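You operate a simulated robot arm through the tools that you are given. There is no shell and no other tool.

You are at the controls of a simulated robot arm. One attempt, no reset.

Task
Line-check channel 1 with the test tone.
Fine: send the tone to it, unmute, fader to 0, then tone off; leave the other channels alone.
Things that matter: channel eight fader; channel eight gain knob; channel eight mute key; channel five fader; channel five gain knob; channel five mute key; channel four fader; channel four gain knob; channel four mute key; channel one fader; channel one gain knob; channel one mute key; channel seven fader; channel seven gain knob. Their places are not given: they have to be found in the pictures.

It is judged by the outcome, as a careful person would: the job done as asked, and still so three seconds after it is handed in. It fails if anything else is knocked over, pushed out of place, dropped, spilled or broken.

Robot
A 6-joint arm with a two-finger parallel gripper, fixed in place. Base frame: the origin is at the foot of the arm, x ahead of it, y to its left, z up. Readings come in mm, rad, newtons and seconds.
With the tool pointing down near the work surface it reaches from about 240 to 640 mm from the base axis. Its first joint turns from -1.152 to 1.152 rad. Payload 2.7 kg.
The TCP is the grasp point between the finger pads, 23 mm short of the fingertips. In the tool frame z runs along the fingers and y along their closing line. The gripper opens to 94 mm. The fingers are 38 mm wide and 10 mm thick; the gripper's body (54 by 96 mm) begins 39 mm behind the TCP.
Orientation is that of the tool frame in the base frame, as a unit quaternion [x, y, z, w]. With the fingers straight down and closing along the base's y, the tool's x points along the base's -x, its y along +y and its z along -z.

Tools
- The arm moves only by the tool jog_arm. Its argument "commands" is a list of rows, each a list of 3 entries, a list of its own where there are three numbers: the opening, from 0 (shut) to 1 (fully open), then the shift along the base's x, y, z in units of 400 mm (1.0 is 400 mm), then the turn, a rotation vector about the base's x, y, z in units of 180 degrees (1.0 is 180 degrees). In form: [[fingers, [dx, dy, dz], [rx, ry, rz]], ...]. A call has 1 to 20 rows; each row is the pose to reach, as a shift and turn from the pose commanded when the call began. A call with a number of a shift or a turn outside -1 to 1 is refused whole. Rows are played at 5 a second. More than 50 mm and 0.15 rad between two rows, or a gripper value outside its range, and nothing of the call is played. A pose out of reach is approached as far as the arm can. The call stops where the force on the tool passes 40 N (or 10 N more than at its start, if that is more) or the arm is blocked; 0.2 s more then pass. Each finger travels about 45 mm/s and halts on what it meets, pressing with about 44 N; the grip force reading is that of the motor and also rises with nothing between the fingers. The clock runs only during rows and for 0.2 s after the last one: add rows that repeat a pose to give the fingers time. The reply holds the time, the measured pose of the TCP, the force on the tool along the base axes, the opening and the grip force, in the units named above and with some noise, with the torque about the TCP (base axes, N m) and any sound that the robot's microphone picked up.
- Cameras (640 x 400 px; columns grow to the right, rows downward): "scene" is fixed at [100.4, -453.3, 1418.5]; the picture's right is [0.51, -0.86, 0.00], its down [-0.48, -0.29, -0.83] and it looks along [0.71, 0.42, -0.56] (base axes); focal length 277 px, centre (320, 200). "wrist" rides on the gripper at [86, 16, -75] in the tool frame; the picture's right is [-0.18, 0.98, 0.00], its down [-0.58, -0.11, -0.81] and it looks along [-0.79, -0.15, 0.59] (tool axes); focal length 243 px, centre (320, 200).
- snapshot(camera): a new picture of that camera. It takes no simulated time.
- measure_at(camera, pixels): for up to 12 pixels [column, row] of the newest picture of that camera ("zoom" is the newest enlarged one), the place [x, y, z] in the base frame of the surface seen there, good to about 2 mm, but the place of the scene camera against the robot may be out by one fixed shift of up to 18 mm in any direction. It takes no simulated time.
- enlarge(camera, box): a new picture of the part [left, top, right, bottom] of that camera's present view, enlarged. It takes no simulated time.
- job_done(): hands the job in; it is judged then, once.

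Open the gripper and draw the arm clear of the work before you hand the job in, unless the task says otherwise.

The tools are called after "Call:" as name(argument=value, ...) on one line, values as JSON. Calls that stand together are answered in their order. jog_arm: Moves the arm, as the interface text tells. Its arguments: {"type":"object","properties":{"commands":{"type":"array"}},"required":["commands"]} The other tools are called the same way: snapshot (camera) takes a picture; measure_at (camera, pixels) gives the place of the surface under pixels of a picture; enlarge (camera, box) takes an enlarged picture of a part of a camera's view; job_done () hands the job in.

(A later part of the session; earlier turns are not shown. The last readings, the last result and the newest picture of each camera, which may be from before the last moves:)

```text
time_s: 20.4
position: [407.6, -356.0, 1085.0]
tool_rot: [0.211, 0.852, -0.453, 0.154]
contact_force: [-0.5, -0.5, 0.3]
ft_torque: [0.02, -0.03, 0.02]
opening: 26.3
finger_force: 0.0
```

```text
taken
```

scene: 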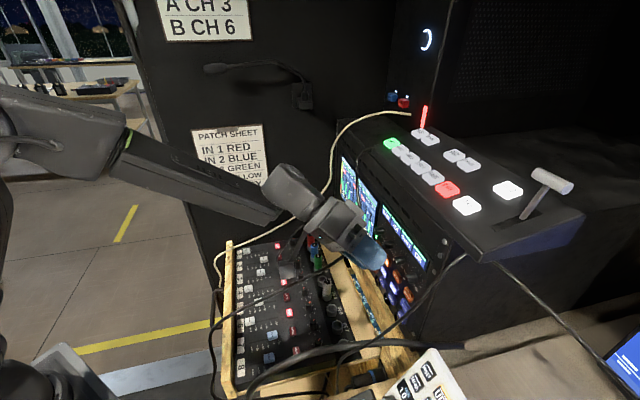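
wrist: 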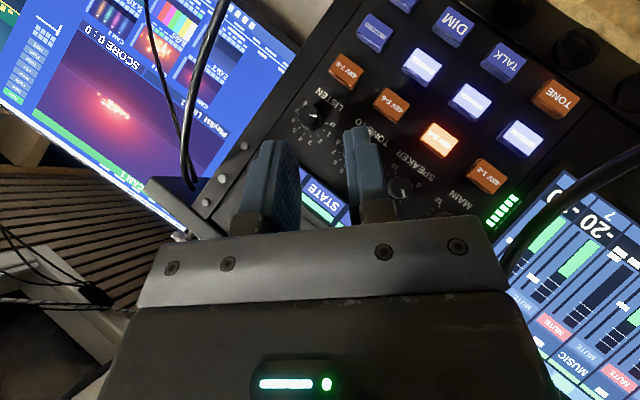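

Both ends of the sweep are reachable and clear of the cables. I return to the right lean, then descend to knob height and advance until the fingers straddle the knob (TCP v=580).

Call:
jog_arm(commands=[[0.28, [0, 0, 0], [0.029463, -0.029463, 0]], [0.28, [0, 0, 0], [0.058926, -0.058926, 0]], [0.28, [0, 0, 0], [0.088388, -0.088388, 0]], [0.28, [0, 0, 0], [0.117851, -0.117851, 0]], [0.28, [0, 0, 0], [0.147314, -0.147314, 0]], [0.28, [0, 0, 0], [0.176777, -0.176777, 0]], [0.28, [0, 0, 0], [0.206239, -0.206239, 0]], [0.28, [0, 0, 0], [0.235702, -0.235702, 0]], [0.28, [0, 0, 0], [0.265165, -0.265165, 0]], [0.28, [0, 0, 0], [0.294628, -0.294628, 0]], [0.28, [0, 0, 0], [0.32409, -0.32409, 0]], [0.28, [0, 0, 0], [0.353553, -0.353553, 0]], [0.28, [0, 0, 0], [0.353553, -0.353553, 0]]])

Call:
jog_arm(commands=[[0.28, [0, 0, -0.033], [0, 0, 0]], [0.28, [-0.001, -0.001, -0.0658], [0, 0, 0]], [0.28, [0.02, -0.021, -0.0658], [0, 0, 0]], [0.28, [0.02, -0.021, -0.0658], [0, 0, 0]]])

Call:
snapshot(camera="wrist")

Call:
enlarge(camera="wrist", box=[240, 60, 400, 180])

```text
time_s: 23.2
position: [407.1, -357.4, 1083.9]
tool_rot: [0.453, 0.751, 0.213, 0.43]
contact_force: [0.6, -0.4, -0.2]
ft_torque: [0.0, 0.04, 0.01]
opening: 26.3
finger_force: 0.1
```

```text
time_s: 24.2
position: [415.3, -365.6, 1059.2]
tool_rot: [0.453, 0.752, 0.212, 0.429]
contact_force: [0.4, 0.5, -0.3]
ft_torque: [-0.04, 0.02, -0.01]
opening: 26.3
finger_force: 0.1
```

```text
taken
```

wrist: 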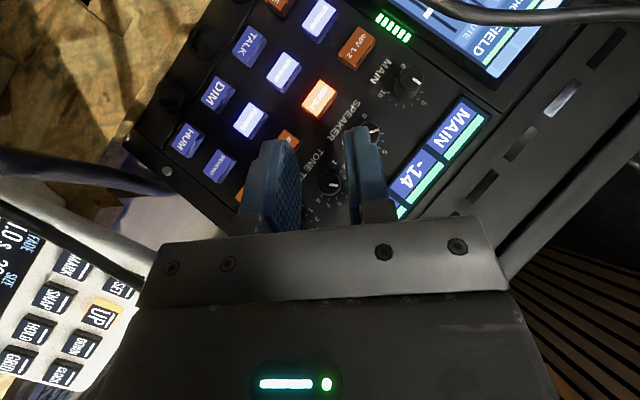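

```text
3.33 times, centred on (320, 120) of wrist
```

zoom: 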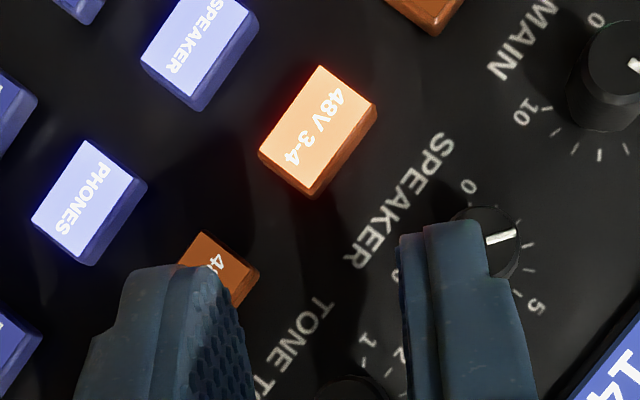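

The knob (zoom (345,390)) sits between the finger planes. I advance 28 mm along the panel normal in small steps so the finger tips straddle it.

Call:
jog_arm(commands=[[0.28, [0.0125, -0.0125, 0], [0, 0, 0]], [0.28, [0.025, -0.025, 0], [0, 0, 0]], [0.28, [0.0375, -0.0375, 0], [0, 0, 0]], [0.28, [0.0502, -0.0502, 0], [0, 0, 0]], [0.28, [0.0502, -0.0502, 0], [0, 0, 0]]])

Call:
snapshot(camera="wrist")

Call:
enlarge(camera="wrist", box=[240, 120, 400, 240])

Call:
enlarge(camera="scene", box=[330, 200, 450, 310])

```text
time_s: 25.4
position: [437.0, -385.3, 1059.1]
tool_rot: [0.452, 0.752, 0.211, 0.43]
contact_force: [-2.7, 1.5, 0.5]
ft_torque: [0.04, -0.02, 0.1]
opening: 26.2
finger_force: 0.1
```

```text
taken
```

wrist: 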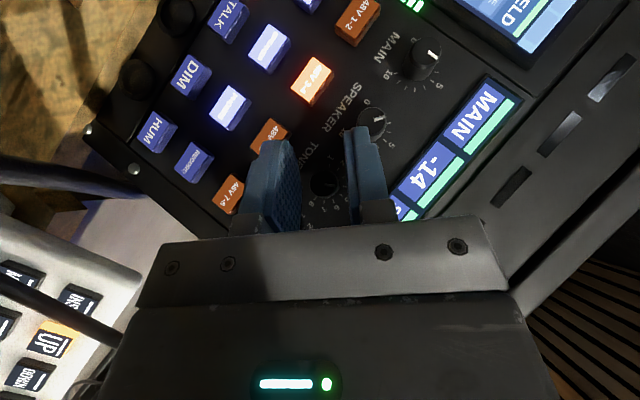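

```text
3.33 times, centred on (320, 180) of wrist
```

zoom: 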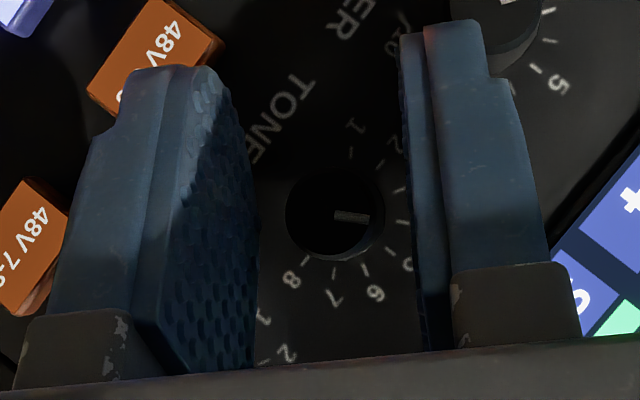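

```text
3.64 times, centred on (390, 255) of scene
```

zoom: 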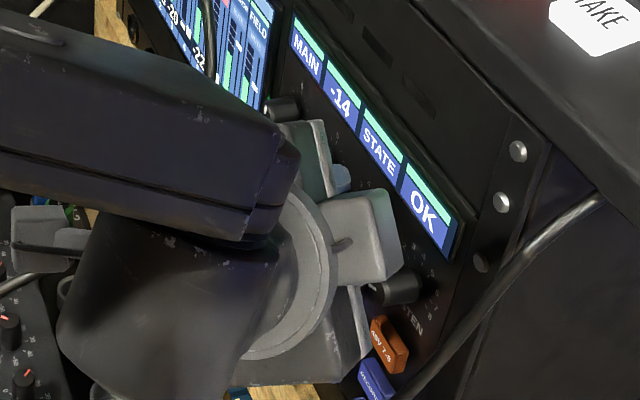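

A ~3 N reading suggests the finger corner just touches the panel, so I back off 2 mm and close on the knob.

Call:
jog_arm(commands=[[0.28, [-0.0038, 0.0038, 0], [0, 0, 0]], [0.2, [-0.0038, 0.0038, 0], [0, 0, 0]], [0.1, [-0.0038, 0.0038, 0], [0, 0, 0]], [0.1, [-0.0038, 0.0038, 0], [0, 0, 0]], [0.1, [-0.0038, 0.0038, 0], [0, 0, 0]]])

Call:
enlarge(camera="wrist", box=[240, 120, 400, 240])

```text
time_s: 26.6
position: [434.7, -384.6, 1057.7]
tool_rot: [0.453, 0.752, 0.212, 0.43]
contact_force: [0.4, -2.4, -1.6]
ft_torque: [-0.3, -0.3, -0.03]
opening: 15.8
finger_force: 44.7
```

```text
3.33 times, centred on (320, 180) of wrist
```

zoom: 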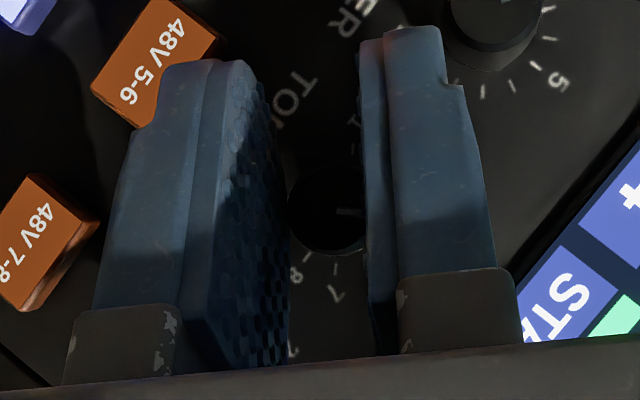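

The knob is gripped (opening 15.8 mm, 44.7 N, low side force). I turn 30° CCW about the knob axis first and check forces.

Call:
jog_arm(commands=[[0.1, [0, 0, 0], [-0.019642, 0.019642, 0]], [0.1, [0, 0, 0], [-0.039284, 0.039284, 0]], [0.1, [0, 0, 0], [-0.058926, 0.058926, 0]], [0.1, [0, 0, 0], [-0.078567, 0.078567, 0]], [0.1, [0, 0, 0], [-0.098209, 0.098209, 0]], [0.1, [0, 0, 0], [-0.117851, 0.117851, 0]]])

Call:
snapshot(camera="wrist")

Call:
enlarge(camera="wrist", box=[240, 120, 400, 240])

```text
time_s: 28.0
position: [434.6, -384.6, 1060.1]
tool_rot: [0.399, 0.843, -0.017, 0.36]
contact_force: [6.6, -9.4, 4.3]
ft_torque: [0.37, 0.39, -0.09]
opening: 15.3
finger_force: 44.8
```

```text
taken
```

wrist: 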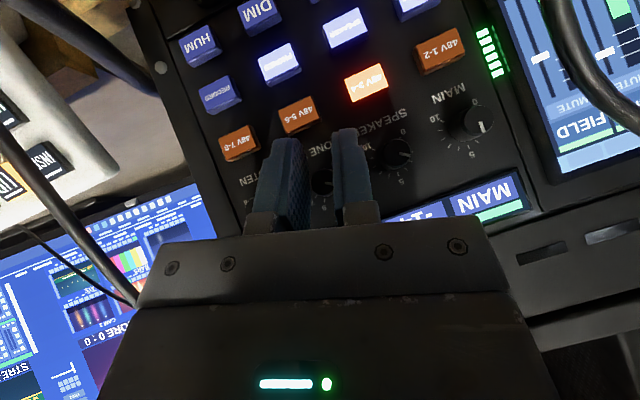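

```text
3.33 times, centred on (320, 180) of wrist
```

zoom: 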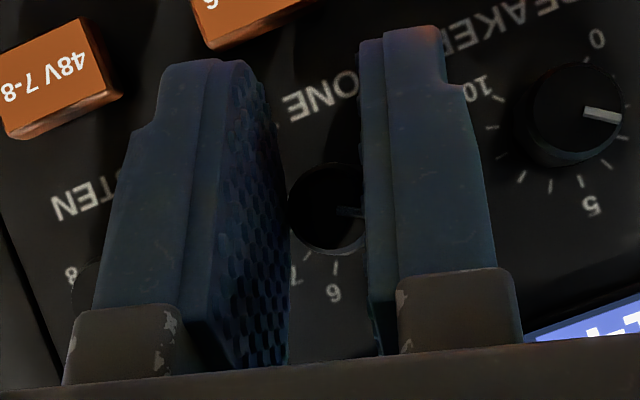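

The pointer kept its place relative to the fingers, so the knob turned with the tool. I continue the remaining 60°.

Call:
jog_arm(commands=[[0.1, [0, 0, 0], [-0.019642, 0.019642, 0]], [0.1, [0, 0, 0], [-0.039284, 0.039284, 0]], [0.1, [0, 0, 0], [-0.058926, 0.058926, 0]], [0.1, [0, 0, 0], [-0.078567, 0.078567, 0]], [0.1, [0, 0, 0], [-0.098209, 0.098209, 0]], [0.1, [0, 0, 0], [-0.117851, 0.117851, 0]], [0.1, [0, 0, 0], [-0.137493, 0.137493, 0]], [0.1, [0, 0, 0], [-0.157135, 0.157135, 0]], [0.1, [0, 0, 0], [-0.176777, 0.176777, 0]], [0.1, [0, 0, 0], [-0.196419, 0.196419, 0]], [0.1, [0, 0, 0], [-0.216061, 0.216061, 0]], [0.1, [0, 0, 0], [-0.235702, 0.235702, 0]], [0.1, [0, 0, 0], [-0.235702, 0.235702, 0]]])

Call:
snapshot(camera="wrist")

Call:
enlarge(camera="wrist", box=[240, 120, 400, 240])

```text
time_s: 30.8
position: [434.8, -385.4, 1059.8]
tool_rot: [0.211, 0.852, -0.453, 0.155]
contact_force: [12.8, -20.9, 6.2]
ft_torque: [0.15, -0.37, 0.34]
opening: 15.6
finger_force: 45.0
```

```text
taken
```

wrist: 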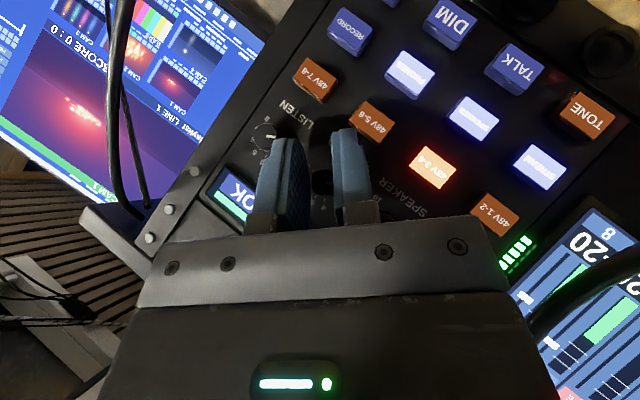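

```text
3.33 times, centred on (320, 180) of wrist
```

zoom: 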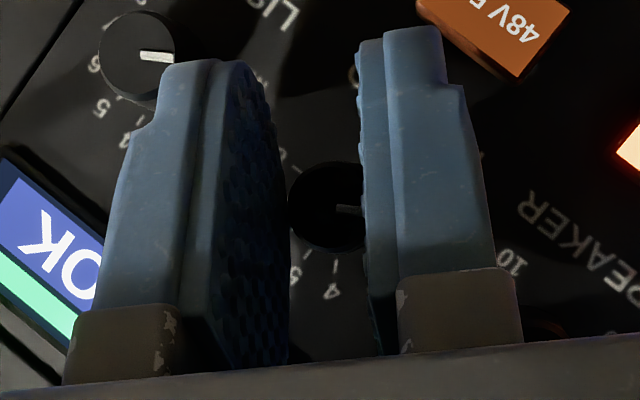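

The knob followed the full 90°. I release, back off 45 mm along the normal, and inspect.

Call:
jog_arm(commands=[[0.28, [0, 0, 0], [0, 0, 0]], [0.28, [0, 0, 0], [0, 0, 0]], [0.28, [-0.0177, 0.0177, 0], [0, 0, 0]], [0.28, [-0.0442, 0.0442, 0], [0, 0, 0]], [0.28, [-0.0884, 0.0884, 0.03], [0, 0, 0]], [0.28, [-0.0884, 0.0884, 0.03], [0, 0, 0]]])

Call:
snapshot(camera="wrist")

Call:
enlarge(camera="wrist", box=[240, 60, 440, 210])

```text
time_s: 32.2
position: [396.8, -349.6, 1071.6]
tool_rot: [0.211, 0.853, -0.452, 0.154]
contact_force: [0.8, -0.5, 0.0]
ft_torque: [0.01, -0.02, -0.04]
opening: 26.2
finger_force: 0.1
```

```text
taken
```

wrist: 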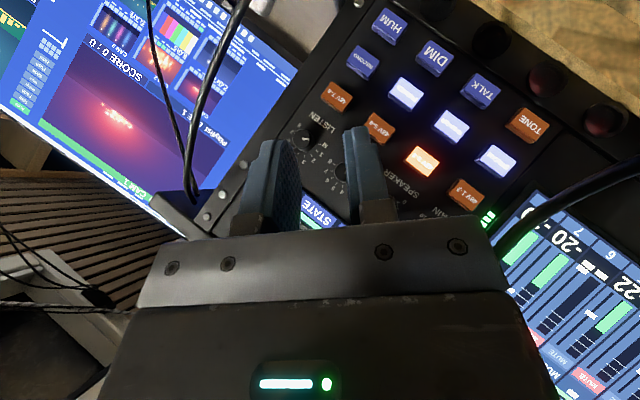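

```text
2.67 times, centred on (340, 135) of wrist
```

zoom: 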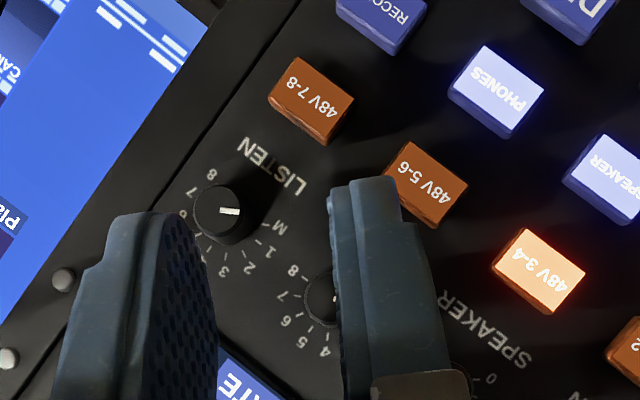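

The LISTEN knob is unchanged at M. I roll back to neutral to read TONE TO.

Call:
jog_arm(commands=[[0.28, [0, 0, 0], [0.029463, -0.029463, 0]], [0.28, [0, 0, 0], [0.058926, -0.058926, 0]], [0.28, [0, 0, 0], [0.088388, -0.088388, 0]], [0.28, [-0.01, 0.01, 0.02], [0.117851, -0.117851, 0]], [0.28, [-0.02, 0.02, 0.04], [0.147314, -0.147314, 0]], [0.28, [-0.03, 0.03, 0.06], [0.176777, -0.176777, 0]], [0.28, [-0.03, 0.03, 0.06], [0.176777, -0.176777, 0]]])

Call:
snapshot(camera="wrist")

Call:
enlarge(camera="wrist", box=[240, 60, 400, 180])

Call:
enlarge(camera="wrist", box=[380, 0, 540, 120])

```text
time_s: 33.8
position: [386.4, -337.1, 1096.0]
tool_rot: [0.36, 0.868, -0.131, 0.316]
contact_force: [-0.6, 0.1, -0.1]
ft_torque: [-0.01, -0.03, -0.02]
opening: 26.2
finger_force: 0.1
```

```text
taken
```

wrist: 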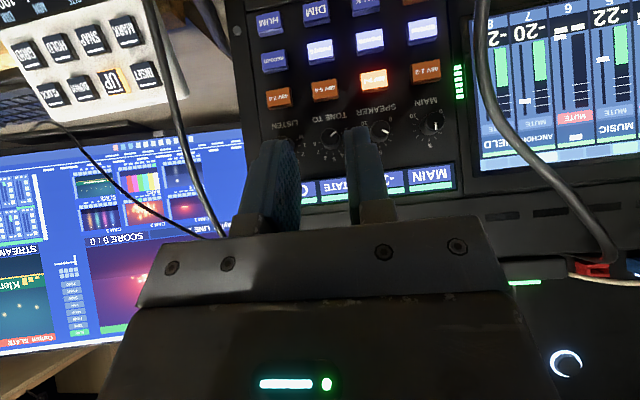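

```text
3.33 times, centred on (320, 120) of wrist
```

zoom: 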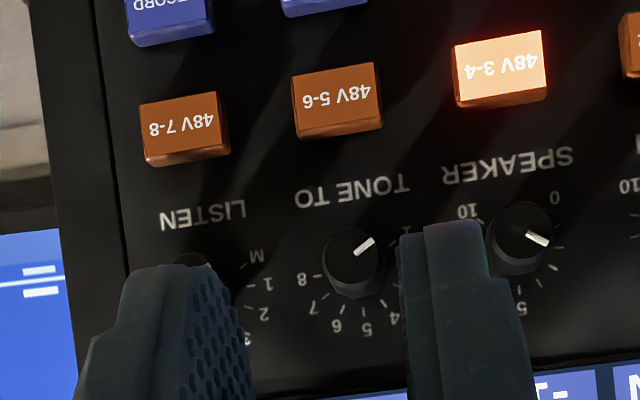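

```text
3.33 times, centred on (460, 60) of wrist
```

zoom: 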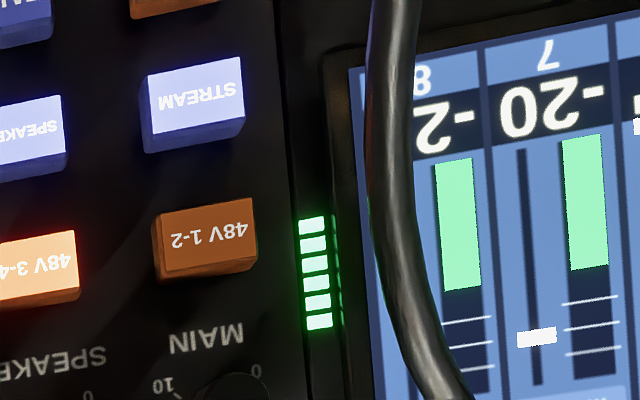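

TONE TO now points at 1. Next is the TONE key near u≈114, z≈956, close to the hanging black cable at u≈132. I descend 60 mm at safe lateral distance to see the bottom key row.

Call:
jog_arm(commands=[[0.28, [0.004, 0.026, -0.05], [0, 0, 0]], [0.28, [0.004, 0.026, -0.1], [0, 0, 0]], [0.28, [0.004, 0.026, -0.16], [0, 0, 0]], [0.28, [0.004, 0.026, -0.16], [0, 0, 0]]])

Call:
snapshot(camera="wrist")

Call:
enlarge(camera="wrist", box=[220, 0, 460, 150])

Call:
snapshot(camera="scene")

```text
time_s: 34.8
position: [388.8, -326.8, 1031.8]
tool_rot: [0.36, 0.868, -0.13, 0.315]
contact_force: [0.2, 0.0, 0.3]
ft_torque: [0.01, -0.01, -0.01]
opening: 26.2
finger_force: 0.1
```

```text
taken
```

wrist: 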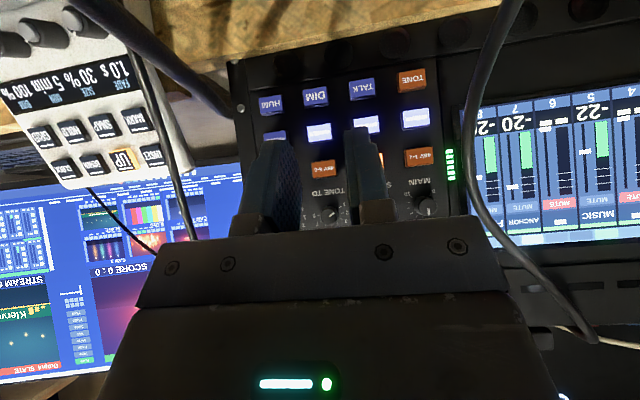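

```text
2.67 times, centred on (340, 75) of wrist
```

zoom: 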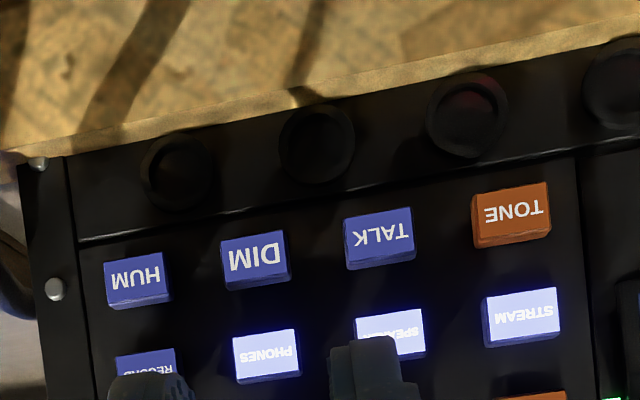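

```text
taken
```

scene: 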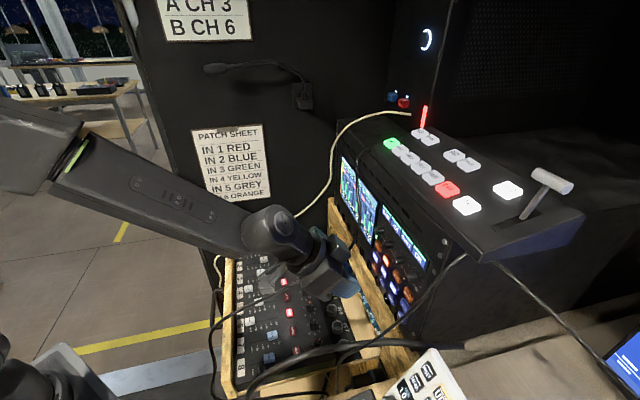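

Bottom row (HUM, DIM, TALK, TONE) fully visible. I measure key edges and the cable's course from here.

Call:
measure_at(camera="zoom", pixels=[[512, 210], [475, 212], [547, 205], [512, 235], [512, 190], [380, 235], [347, 237], [411, 230], [255, 255], [224, 258], [287, 253], [166, 278]])

Call:
measure_at(camera="wrist", pixels=[[516, 10], [500, 40], [488, 75], [477, 105], [471, 140], [473, 175], [480, 205], [497, 240], [205, 85], [160, 100], [440, 95], [385, 40]])

```text
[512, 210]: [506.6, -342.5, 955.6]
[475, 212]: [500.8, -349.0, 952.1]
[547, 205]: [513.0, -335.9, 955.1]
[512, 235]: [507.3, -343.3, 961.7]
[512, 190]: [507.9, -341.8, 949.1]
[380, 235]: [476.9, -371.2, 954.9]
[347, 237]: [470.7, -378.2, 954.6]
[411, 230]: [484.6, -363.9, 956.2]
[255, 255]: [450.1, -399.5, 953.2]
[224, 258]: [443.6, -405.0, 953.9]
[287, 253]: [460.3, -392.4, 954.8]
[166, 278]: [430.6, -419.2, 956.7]
```

```text
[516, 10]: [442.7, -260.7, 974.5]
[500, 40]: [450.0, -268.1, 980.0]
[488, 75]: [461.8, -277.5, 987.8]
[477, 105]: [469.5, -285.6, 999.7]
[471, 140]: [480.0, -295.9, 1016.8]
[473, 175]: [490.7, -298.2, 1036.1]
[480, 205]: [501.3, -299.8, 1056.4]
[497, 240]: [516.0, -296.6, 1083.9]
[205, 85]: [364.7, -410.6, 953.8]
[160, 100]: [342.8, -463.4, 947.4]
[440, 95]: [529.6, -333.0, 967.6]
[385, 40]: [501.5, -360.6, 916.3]
```

Key TONE spans u 107–125, z 949–962, face v≈600; the cable's near surface is at u≈129. With the gripper opened to 84 mm and centred at u=64, the left finger alone hits TONE while the right finger falls in the gap between HUM and DIM. I descend, open, and shift to the standoff.

Call:
jog_arm(commands=[[0.28, [0.0446, -0.005, -0.06], [0, 0, 0]], [0.28, [0.0446, -0.005, -0.12], [0, 0, 0]], [0.28, [0.0446, -0.005, -0.1775], [0, 0, 0]], [0.894, [0.0446, -0.005, -0.1775], [0, 0, 0]], [0.894, [0.0446, -0.005, -0.1775], [0, 0, 0]], [0.894, [0.0446, -0.005, -0.1775], [0, 0, 0]], [0.894, [0.0605, 0.011, -0.1775], [0, 0, 0]], [0.894, [0.0605, 0.011, -0.1775], [0, 0, 0]]])

Call:
snapshot(camera="wrist")

Call:
snapshot(camera="scene")

```text
time_s: 36.6
position: [413.8, -322.0, 960.2]
tool_rot: [0.359, 0.869, -0.13, 0.316]
contact_force: [0.5, -0.1, 0.4]
ft_torque: [-0.02, 0.03, -0.01]
opening: 83.7
finger_force: 0.1
out of reach, approached as far as the arm can: row 2
```

```text
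taken
```

wrist: 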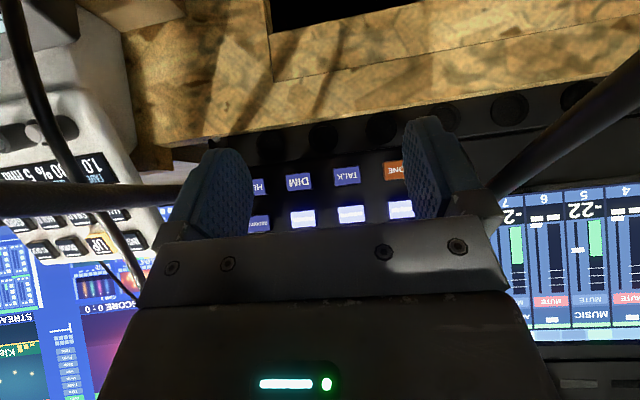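

```text
taken
```

scene: 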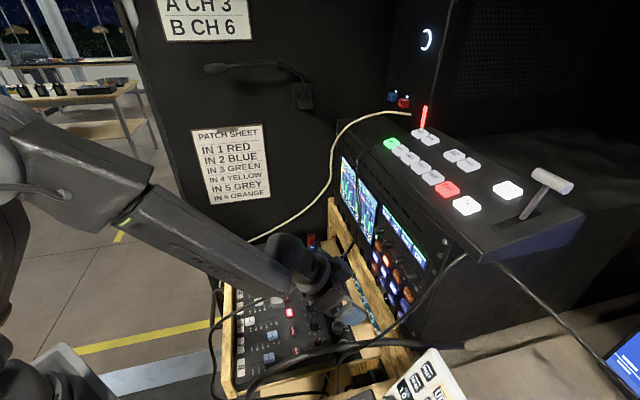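

Standoff reached with zero contact, TONE at (393,170) just beside the left finger in perspective, cable clear at right. I advance 46 mm to just short of the key.

Call:
jog_arm(commands=[[0.894, [0.0212, -0.0225, 0.001], [0, 0, 0]], [0.894, [0.0424, -0.044, 0.001], [0, 0, 0]], [0.894, [0.0636, -0.065, 0.001], [0, 0, 0]], [0.894, [0.0803, -0.0823, 0.001], [0, 0, 0]], [0.894, [0.0803, -0.0823, 0.001], [0, 0, 0]]])

Call:
snapshot(camera="wrist")

Call:
enlarge(camera="wrist", box=[180, 90, 500, 290])

Call:
enlarge(camera="scene", box=[330, 200, 450, 310])

```text
time_s: 37.8
position: [444.4, -355.8, 958.9]
tool_rot: [0.36, 0.868, -0.13, 0.315]
contact_force: [0.2, 0.6, 0.0]
ft_torque: [0.0, -0.02, 0.01]
opening: 84.3
finger_force: 0.1
```

```text
taken
```

wrist: 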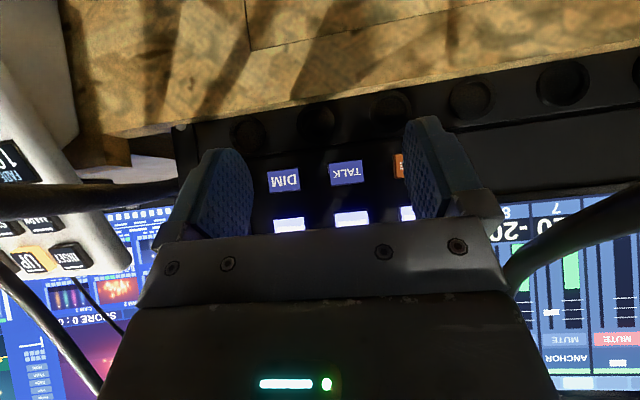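

```text
2.00 times, centred on (340, 190) of wrist
```

zoom: 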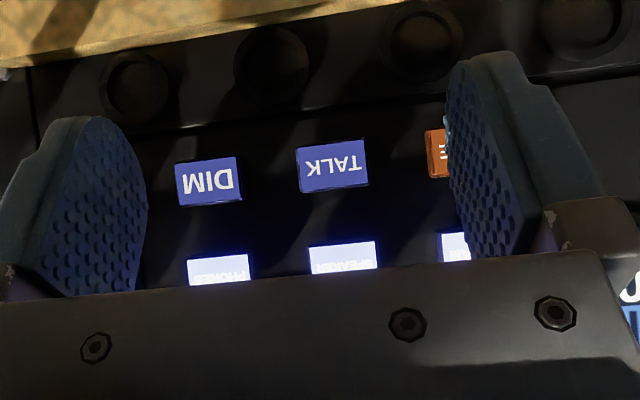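

```text
3.64 times, centred on (390, 255) of scene
```

zoom: 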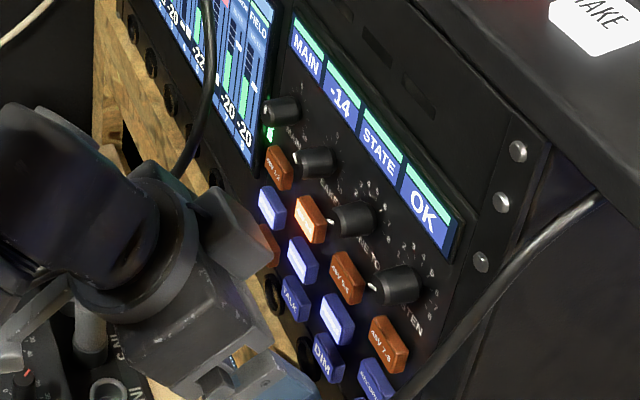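

Now at v≈566, with TONE peeking past the left finger and the right finger in the HUM–DIM gap. I nudge u +1.5, z +1.5 and advance 7 mm in small steps, reading the force.

Call:
jog_arm(commands=[[0.894, [0.0026, 0.0026, 0.004], [0, 0, 0]], [0.894, [0.0061, -0.0009, 0.004], [0, 0, 0]], [0.894, [0.0097, -0.0045, 0.004], [0, 0, 0]], [0.894, [0.0132, -0.008, 0.004], [0, 0, 0]], [0.894, [0.015, -0.0098, 0.004], [0, 0, 0]]])

Call:
snapshot(camera="wrist")

Call:
enlarge(camera="wrist", box=[180, 90, 500, 290])

```text
time_s: 39.0
position: [450.7, -358.2, 962.7]
tool_rot: [0.361, 0.868, -0.131, 0.316]
contact_force: [-0.9, 0.2, 0.3]
ft_torque: [0.0, 0.01, 0.0]
opening: 84.2
finger_force: 0.1
```

```text
taken
```

wrist: 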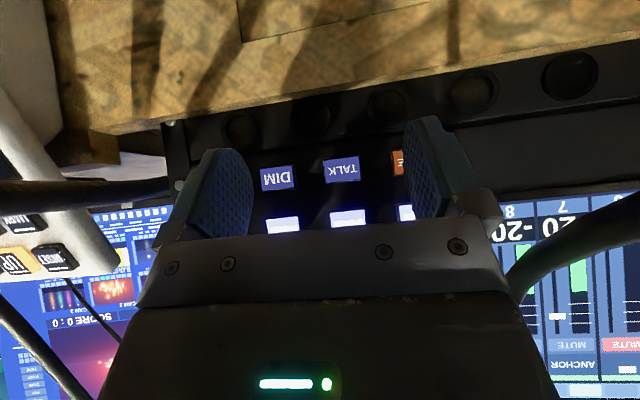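

```text
2.00 times, centred on (340, 190) of wrist
```

zoom: 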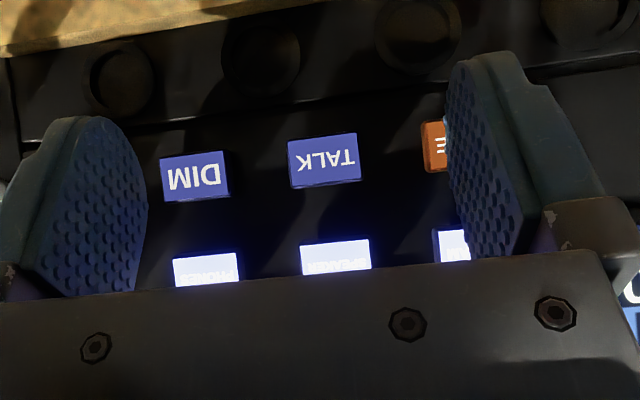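

No contact yet at v=572 (finger tips are more rounded than assumed). I advance a further 9 mm in small steps, lowering 2 mm to stay centred on the key.

Call:
jog_arm(commands=[[0.894, [0.0035, -0.0035, -0.005], [0, 0, 0]], [0.894, [0.007, -0.007, -0.005], [0, 0, 0]], [0.894, [0.0106, -0.0106, -0.005], [0, 0, 0]], [0.894, [0.0133, -0.0133, -0.005], [0, 0, 0]], [0.894, [0.0159, -0.0159, -0.005], [0, 0, 0]]])

Call:
snapshot(camera="wrist")

Call:
enlarge(camera="wrist", box=[180, 90, 500, 290])

```text
time_s: 40.2
position: [455.6, -362.7, 960.7]
tool_rot: [0.358, 0.87, -0.13, 0.314]
contact_force: [-20.0, 12.9, 10.3]
ft_torque: [0.11, -0.36, 0.84]
opening: 83.2
finger_force: 0.1
heard: click
stopped in row 5: the force on the tool passed its limit at 44 N (the readings are from after the stop); the commanded pose is now the measured one
```

```text
taken
```

wrist: 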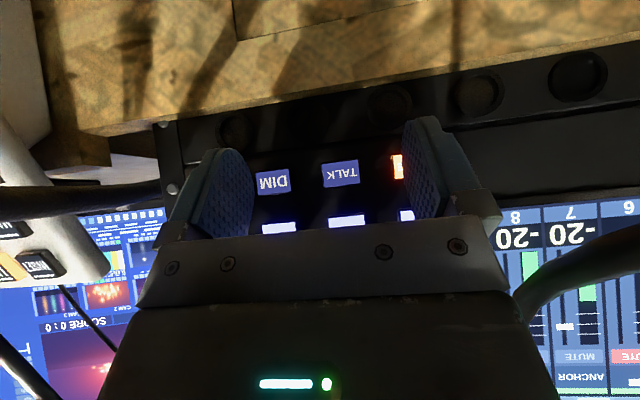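

```text
2.00 times, centred on (340, 190) of wrist
```

zoom: 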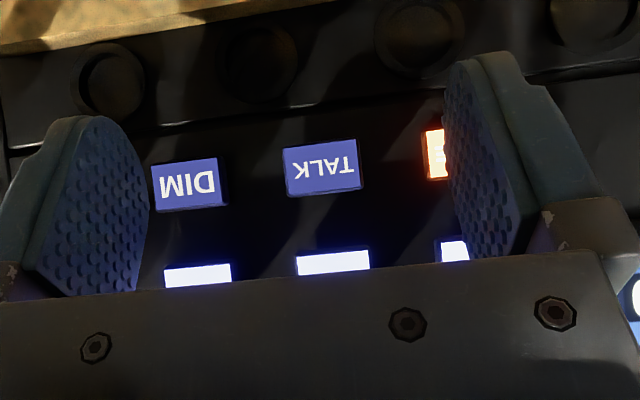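

A click was heard and TONE is lit. I back off 55 mm along the normal and check the key row.

Call:
jog_arm(commands=[[0.894, [-0.0177, 0.0177, 0], [0, 0, 0]], [0.894, [-0.045, 0.045, 0], [0, 0, 0]], [0.894, [-0.0972, 0.0972, 0], [0, 0, 0]], [0.3, [-0.114, 0.08, 0], [0, 0, 0]], [0.3, [-0.12, 0.076, 0.06], [0, 0, 0]], [0.3, [-0.12, 0.076, 0.17], [0, 0, 0]], [0.3, [-0.12, 0.076, 0.17], [0, 0, 0]]])

Call:
snapshot(camera="wrist")

Call:
enlarge(camera="wrist", box=[220, 0, 460, 150])

Call:
enlarge(camera="wrist", box=[440, 60, 640, 260])

Call:
snapshot(camera="scene")

```text
time_s: 41.8
position: [409.3, -330.7, 1027.3]
tool_rot: [0.351, 0.872, -0.132, 0.314]
contact_force: [-0.3, 0.7, -0.7]
ft_torque: [0.01, -0.09, -0.03]
opening: 28.2
finger_force: 0.0
out of reach, approached as far as the arm can: row 6
```

```text
taken
```

wrist: 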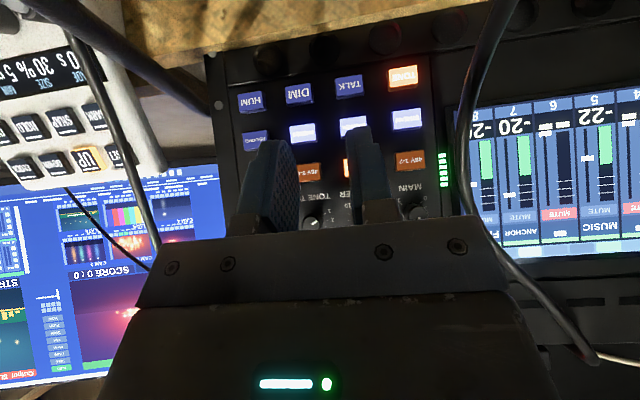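

```text
2.67 times, centred on (340, 75) of wrist
```

zoom: 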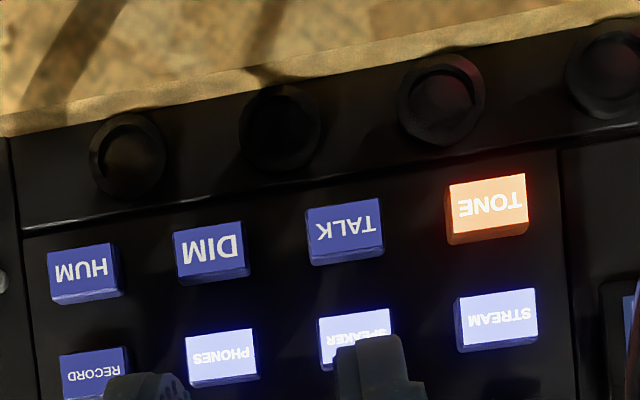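

```text
2.00 times, centred on (540, 160) of wrist
```

zoom: 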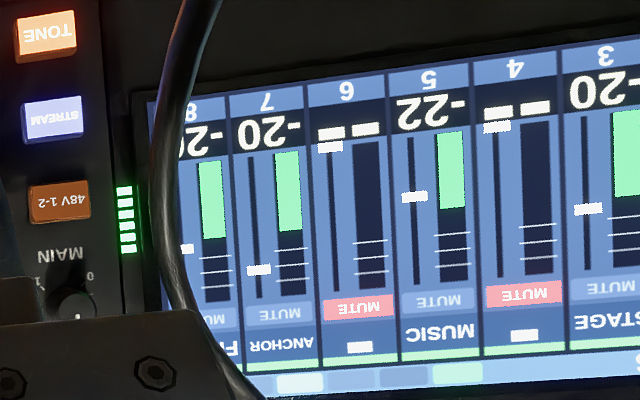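

```text
taken
```

scene: 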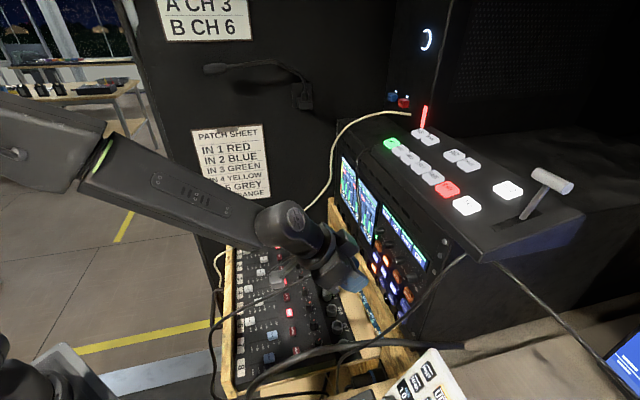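

TONE stays lit, other keys unchanged. Before going to channel 1, I measure the gooseneck mic near the wall so the arm clears it.

Call:
measure_at(camera="scene", pixels=[[210, 68], [230, 66], [255, 63], [280, 66], [300, 78], [305, 95], [230, 170], [320, 205], [340, 150], [345, 140], [290, 225], [255, 240]])

```text
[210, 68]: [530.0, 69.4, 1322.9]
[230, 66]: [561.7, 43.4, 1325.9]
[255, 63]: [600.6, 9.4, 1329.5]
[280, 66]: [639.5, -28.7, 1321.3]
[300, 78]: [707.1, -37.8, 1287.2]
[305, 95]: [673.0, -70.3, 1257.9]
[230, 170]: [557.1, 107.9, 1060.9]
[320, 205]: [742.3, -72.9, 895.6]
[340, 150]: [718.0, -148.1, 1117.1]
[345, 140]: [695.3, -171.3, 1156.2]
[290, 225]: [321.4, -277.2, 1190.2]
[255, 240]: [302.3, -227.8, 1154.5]
```

The mic's gooseneck is at z≈1310 near the wall, above where the wrist will be (≤~1230). I retract, return to tool-down, and cross above both cables at TCP z≈1045 to above channel 1's mute.

Call:
jog_arm(commands=[[0.3, [-0.04, 0.045, 0.01], [0.02625, 0.02597, -0.001]], [0.3, [-0.07, 0.095, 0.02], [0.0525, 0.0519, -0.002]], [0.3, [-0.09, 0.14, 0.03], [0.07875, 0.0779, -0.003]], [0.3, [-0.11, 0.185, 0.04], [0.105, 0.1039, -0.0041]], [0.0, [-0.13, 0.23, 0.045], [0.13125, 0.1298, -0.0051]], [0.0, [-0.148, 0.27, 0.045], [0.1575, 0.1558, -0.0061]], [0.0, [-0.0704, 0.3476, 0.045], [0.1575, 0.1558, -0.0061]], [0.0, [0.0072, 0.4252, 0.045], [0.1575, 0.1558, -0.0061]], [0.0, [0.0848, 0.5028, 0.045], [0.1575, 0.1558, -0.0061]], [0.0, [0.1624, 0.5804, 0.045], [0.1575, 0.1558, -0.0061]], [0.0, [0.24, 0.658, 0.045], [0.1575, 0.1558, -0.0061]], [0.0, [0.24, 0.658, 0.045], [0.1575, 0.1558, -0.0061]]])

Call:
snapshot(camera="wrist")

Call:
snapshot(camera="scene")

```text
time_s: 44.4
position: [503.5, -70.1, 1046.8]
tool_rot: [0.391, 0.92, 0.0, 0.0]
contact_force: [-0.6, 0.2, 0.8]
ft_torque: [0.0, 0.02, -0.04]
opening: 0.0
finger_force: 42.1
```

```text
taken
```

wrist: 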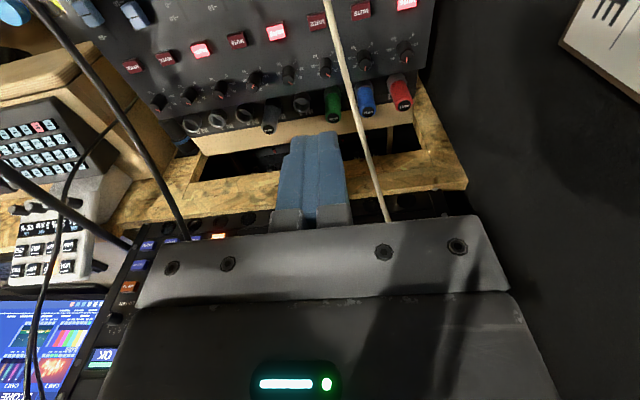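

```text
taken
```

scene: 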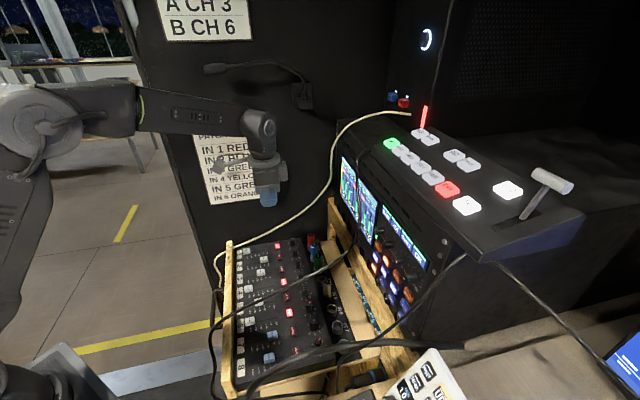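

TONE is still lit at (215,237). Gripper is above the mixer; I shift toward channel 1 and back for a clearer view, correcting the 1° yaw.

Call:
jog_arm(commands=[[0.0, [0.035, 0.085, -0.02], [0, 0, 0.002]], [0.0, [0.06, 0.16, -0.04], [0, 0, 0.004]], [0.0, [0.05, 0.2, -0.06], [0, 0, 0.0058]], [0.0, [0.05, 0.2, -0.06], [0, 0, 0.0058]]])

Call:
snapshot(camera="wrist")

Call:
enlarge(camera="wrist", box=[260, 0, 460, 150])

```text
time_s: 45.4
position: [524.2, 9.8, 1021.5]
tool_rot: [0.382, 0.924, 0.0, 0.0]
contact_force: [0.5, 0.2, 0.2]
ft_torque: [-0.02, -0.02, 0.02]
opening: 0.1
finger_force: 42.2
```

```text
taken
```

wrist: 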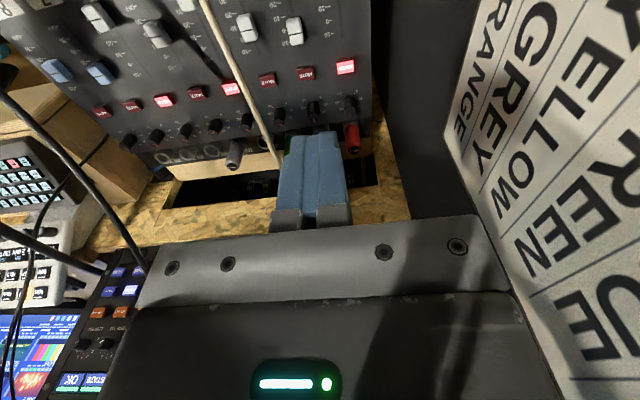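

```text
2.67 times, centred on (360, 75) of wrist
```

zoom: 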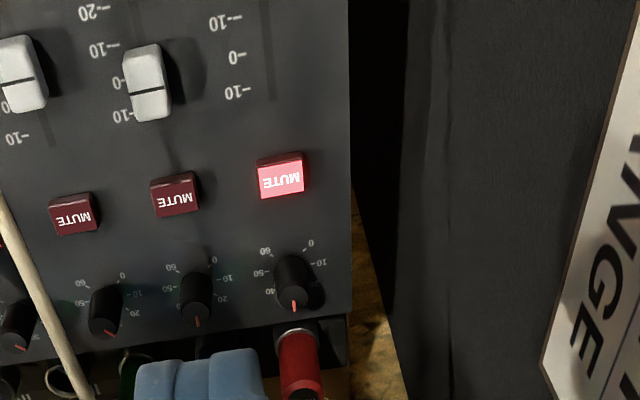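

Channel 1's mute (zoom (281,178)) and its scale ticks are well visible. I measure them, plus the wall and the cable.

Call:
measure_at(camera="zoom", pixels=[[281, 180], [262, 182], [300, 176], [281, 165], [281, 195], [247, 57], [245, 92], [242, 17], [271, 60], [293, 275], [300, 350], [430, 200]])

Call:
measure_at(camera="wrist", pixels=[[205, 10], [225, 60], [245, 105], [265, 145], [480, 110], [420, 130], [350, 130], [370, 60]])

```text
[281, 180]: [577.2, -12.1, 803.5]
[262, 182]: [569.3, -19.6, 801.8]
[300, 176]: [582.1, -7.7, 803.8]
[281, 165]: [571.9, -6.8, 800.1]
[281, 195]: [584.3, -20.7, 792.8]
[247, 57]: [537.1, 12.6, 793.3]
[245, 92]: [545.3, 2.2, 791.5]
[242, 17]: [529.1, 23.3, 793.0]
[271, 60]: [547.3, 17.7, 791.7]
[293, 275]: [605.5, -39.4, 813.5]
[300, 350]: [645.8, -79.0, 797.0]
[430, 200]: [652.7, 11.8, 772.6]
```

```text
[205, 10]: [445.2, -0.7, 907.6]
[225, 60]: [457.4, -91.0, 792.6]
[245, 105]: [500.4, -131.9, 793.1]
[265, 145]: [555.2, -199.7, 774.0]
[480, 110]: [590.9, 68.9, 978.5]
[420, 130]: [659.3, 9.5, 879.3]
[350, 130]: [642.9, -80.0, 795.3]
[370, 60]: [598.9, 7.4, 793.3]
```

Mute 1 centre: about (576,-12.5), top z≈803; the 0 tick lies at v≈371 (fader now ≈319). I move above the mute and descend with closed fingers to z=850 (tips ~24 mm above the key).

Call:
jog_arm(commands=[[0.0, [0.0643, -0.028, 0], [0, 0, 0]], [0.0, [0.1285, -0.056, 0], [0, 0, 0]], [0.0, [0.1285, -0.056, -0.1], [0, 0, 0]], [0.0, [0.1285, -0.056, -0.2], [0, 0, 0]], [0.0, [0.1285, -0.056, -0.3], [0, 0, 0]], [0.0, [0.1285, -0.056, -0.38], [0, 0, 0]], [0.0, [0.1285, -0.056, -0.429], [0, 0, 0]], [0.0, [0.1285, -0.056, -0.429], [0, 0, 0]]])

Call:
snapshot(camera="wrist")

Call:
snapshot(camera="scene")

Call:
enlarge(camera="scene", box=[200, 130, 360, 280])

```text
time_s: 47.2
position: [574.4, -13.7, 850.7]
tool_rot: [0.382, 0.924, 0.0, 0.0]
contact_force: [0.6, -0.5, -0.2]
ft_torque: [-0.02, 0.0, 0.0]
opening: 0.1
finger_force: 42.6
```

```text
taken
```

wrist: 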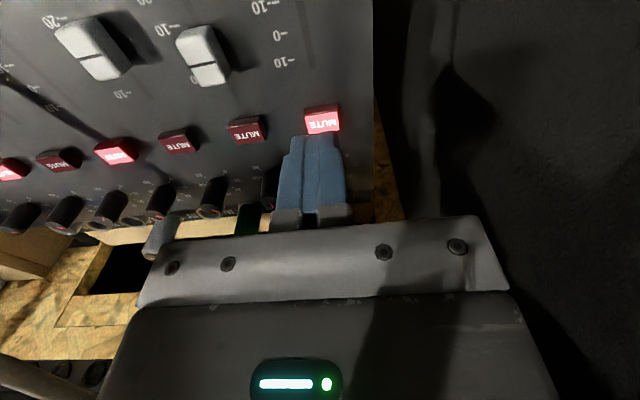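

```text
taken
```

scene: 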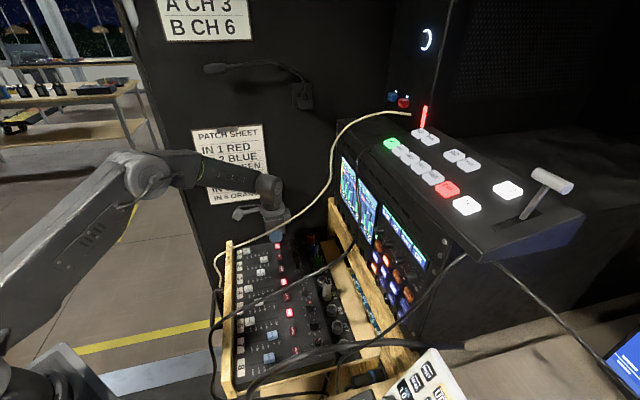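

```text
2.67 times, centred on (280, 205) of scene
```

zoom: 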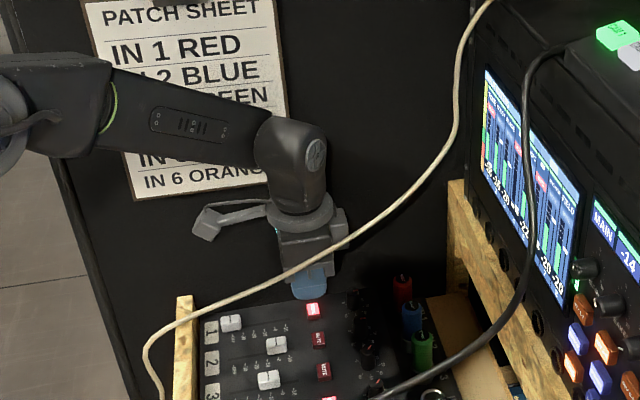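

The gripper sits cleanly between cable and wall, tips over the mute key at (322,120). I press down in small steps to about z=822.

Call:
jog_arm(commands=[[0.0, [0.002, 0.002, -0.03], [0, 0, 0]], [0.0, [0.002, 0.002, -0.052], [0, 0, 0]], [0.0, [0.002, 0.002, -0.058], [0, 0, 0]], [0.0, [0.002, 0.002, -0.063], [0, 0, 0]], [0.0, [0.002, 0.002, -0.068], [0, 0, 0]], [0.0, [0.002, 0.002, -0.072], [0, 0, 0]]])

Call:
snapshot(camera="wrist")

```text
time_s: 48.6
position: [577.7, -10.6, 823.1]
tool_rot: [0.382, 0.924, 0.0, 0.0]
contact_force: [-2.2, 0.9, 4.7]
ft_torque: [0.03, 0.03, 0.02]
opening: 0.0
finger_force: 42.2
heard: click
```

```text
taken
```

wrist: 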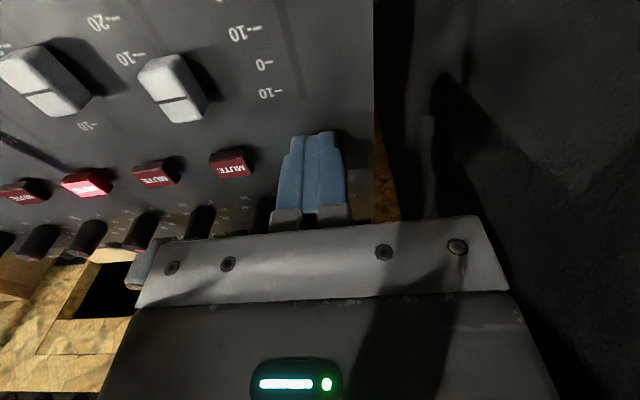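

A click was heard at z≈823 with light force. I lift straight up 60 mm and check the mute lamp.

Call:
jog_arm(commands=[[0.0, [0, 0, 0.03], [0, 0, 0]], [0.0, [0, 0, 0.09], [0, 0, 0]], [0.0, [0, 0, 0.15], [0, 0, 0]], [0.0, [0, 0, 0.15], [0, 0, 0]]])

Call:
snapshot(camera="wrist")

Call:
enlarge(camera="scene", box=[200, 200, 400, 340])

```text
time_s: 49.6
position: [577.3, -10.5, 880.6]
tool_rot: [0.382, 0.924, -0.001, -0.001]
contact_force: [0.7, -0.3, -0.8]
ft_torque: [-0.02, 0.01, 0.0]
opening: 0.1
finger_force: 41.9
```

```text
taken
```

wrist: 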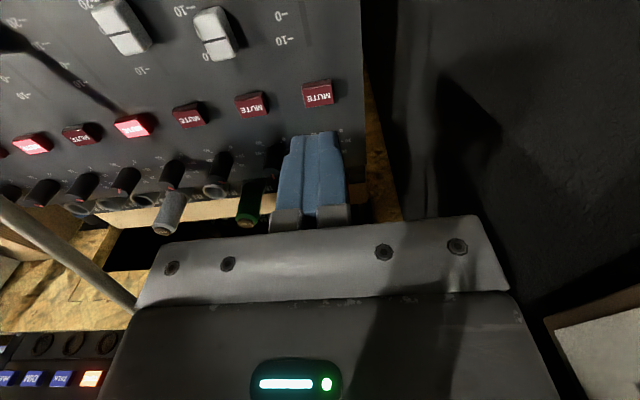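

```text
2.86 times, centred on (300, 270) of scene
```

zoom: 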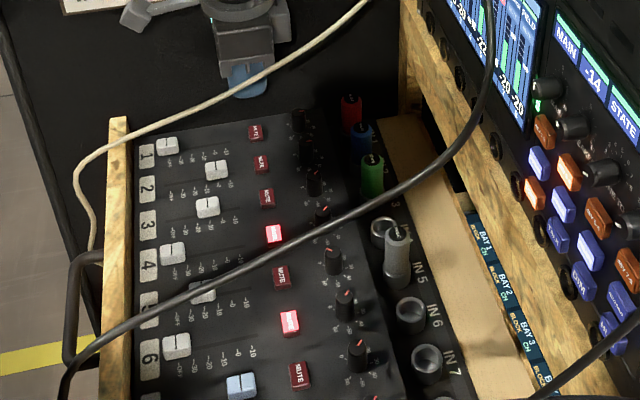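

Channel 1's mute lamp is now off and TONE remains lit. Before grasping the fader I measure the beige cable's lower loop and the fader cap.

Call:
measure_at(camera="zoom", pixels=[[340, 22], [285, 60], [230, 97], [170, 127], [110, 148], [82, 172], [82, 200], [92, 245], [167, 147], [158, 148], [177, 146], [117, 200]])

```text
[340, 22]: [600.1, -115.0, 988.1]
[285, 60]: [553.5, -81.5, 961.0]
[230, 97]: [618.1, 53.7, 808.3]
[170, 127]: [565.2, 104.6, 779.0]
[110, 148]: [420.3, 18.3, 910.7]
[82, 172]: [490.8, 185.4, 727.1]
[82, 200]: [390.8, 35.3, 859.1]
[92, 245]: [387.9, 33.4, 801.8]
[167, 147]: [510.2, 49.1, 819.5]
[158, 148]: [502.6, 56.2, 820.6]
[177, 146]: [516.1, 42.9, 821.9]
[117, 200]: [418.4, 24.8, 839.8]
```

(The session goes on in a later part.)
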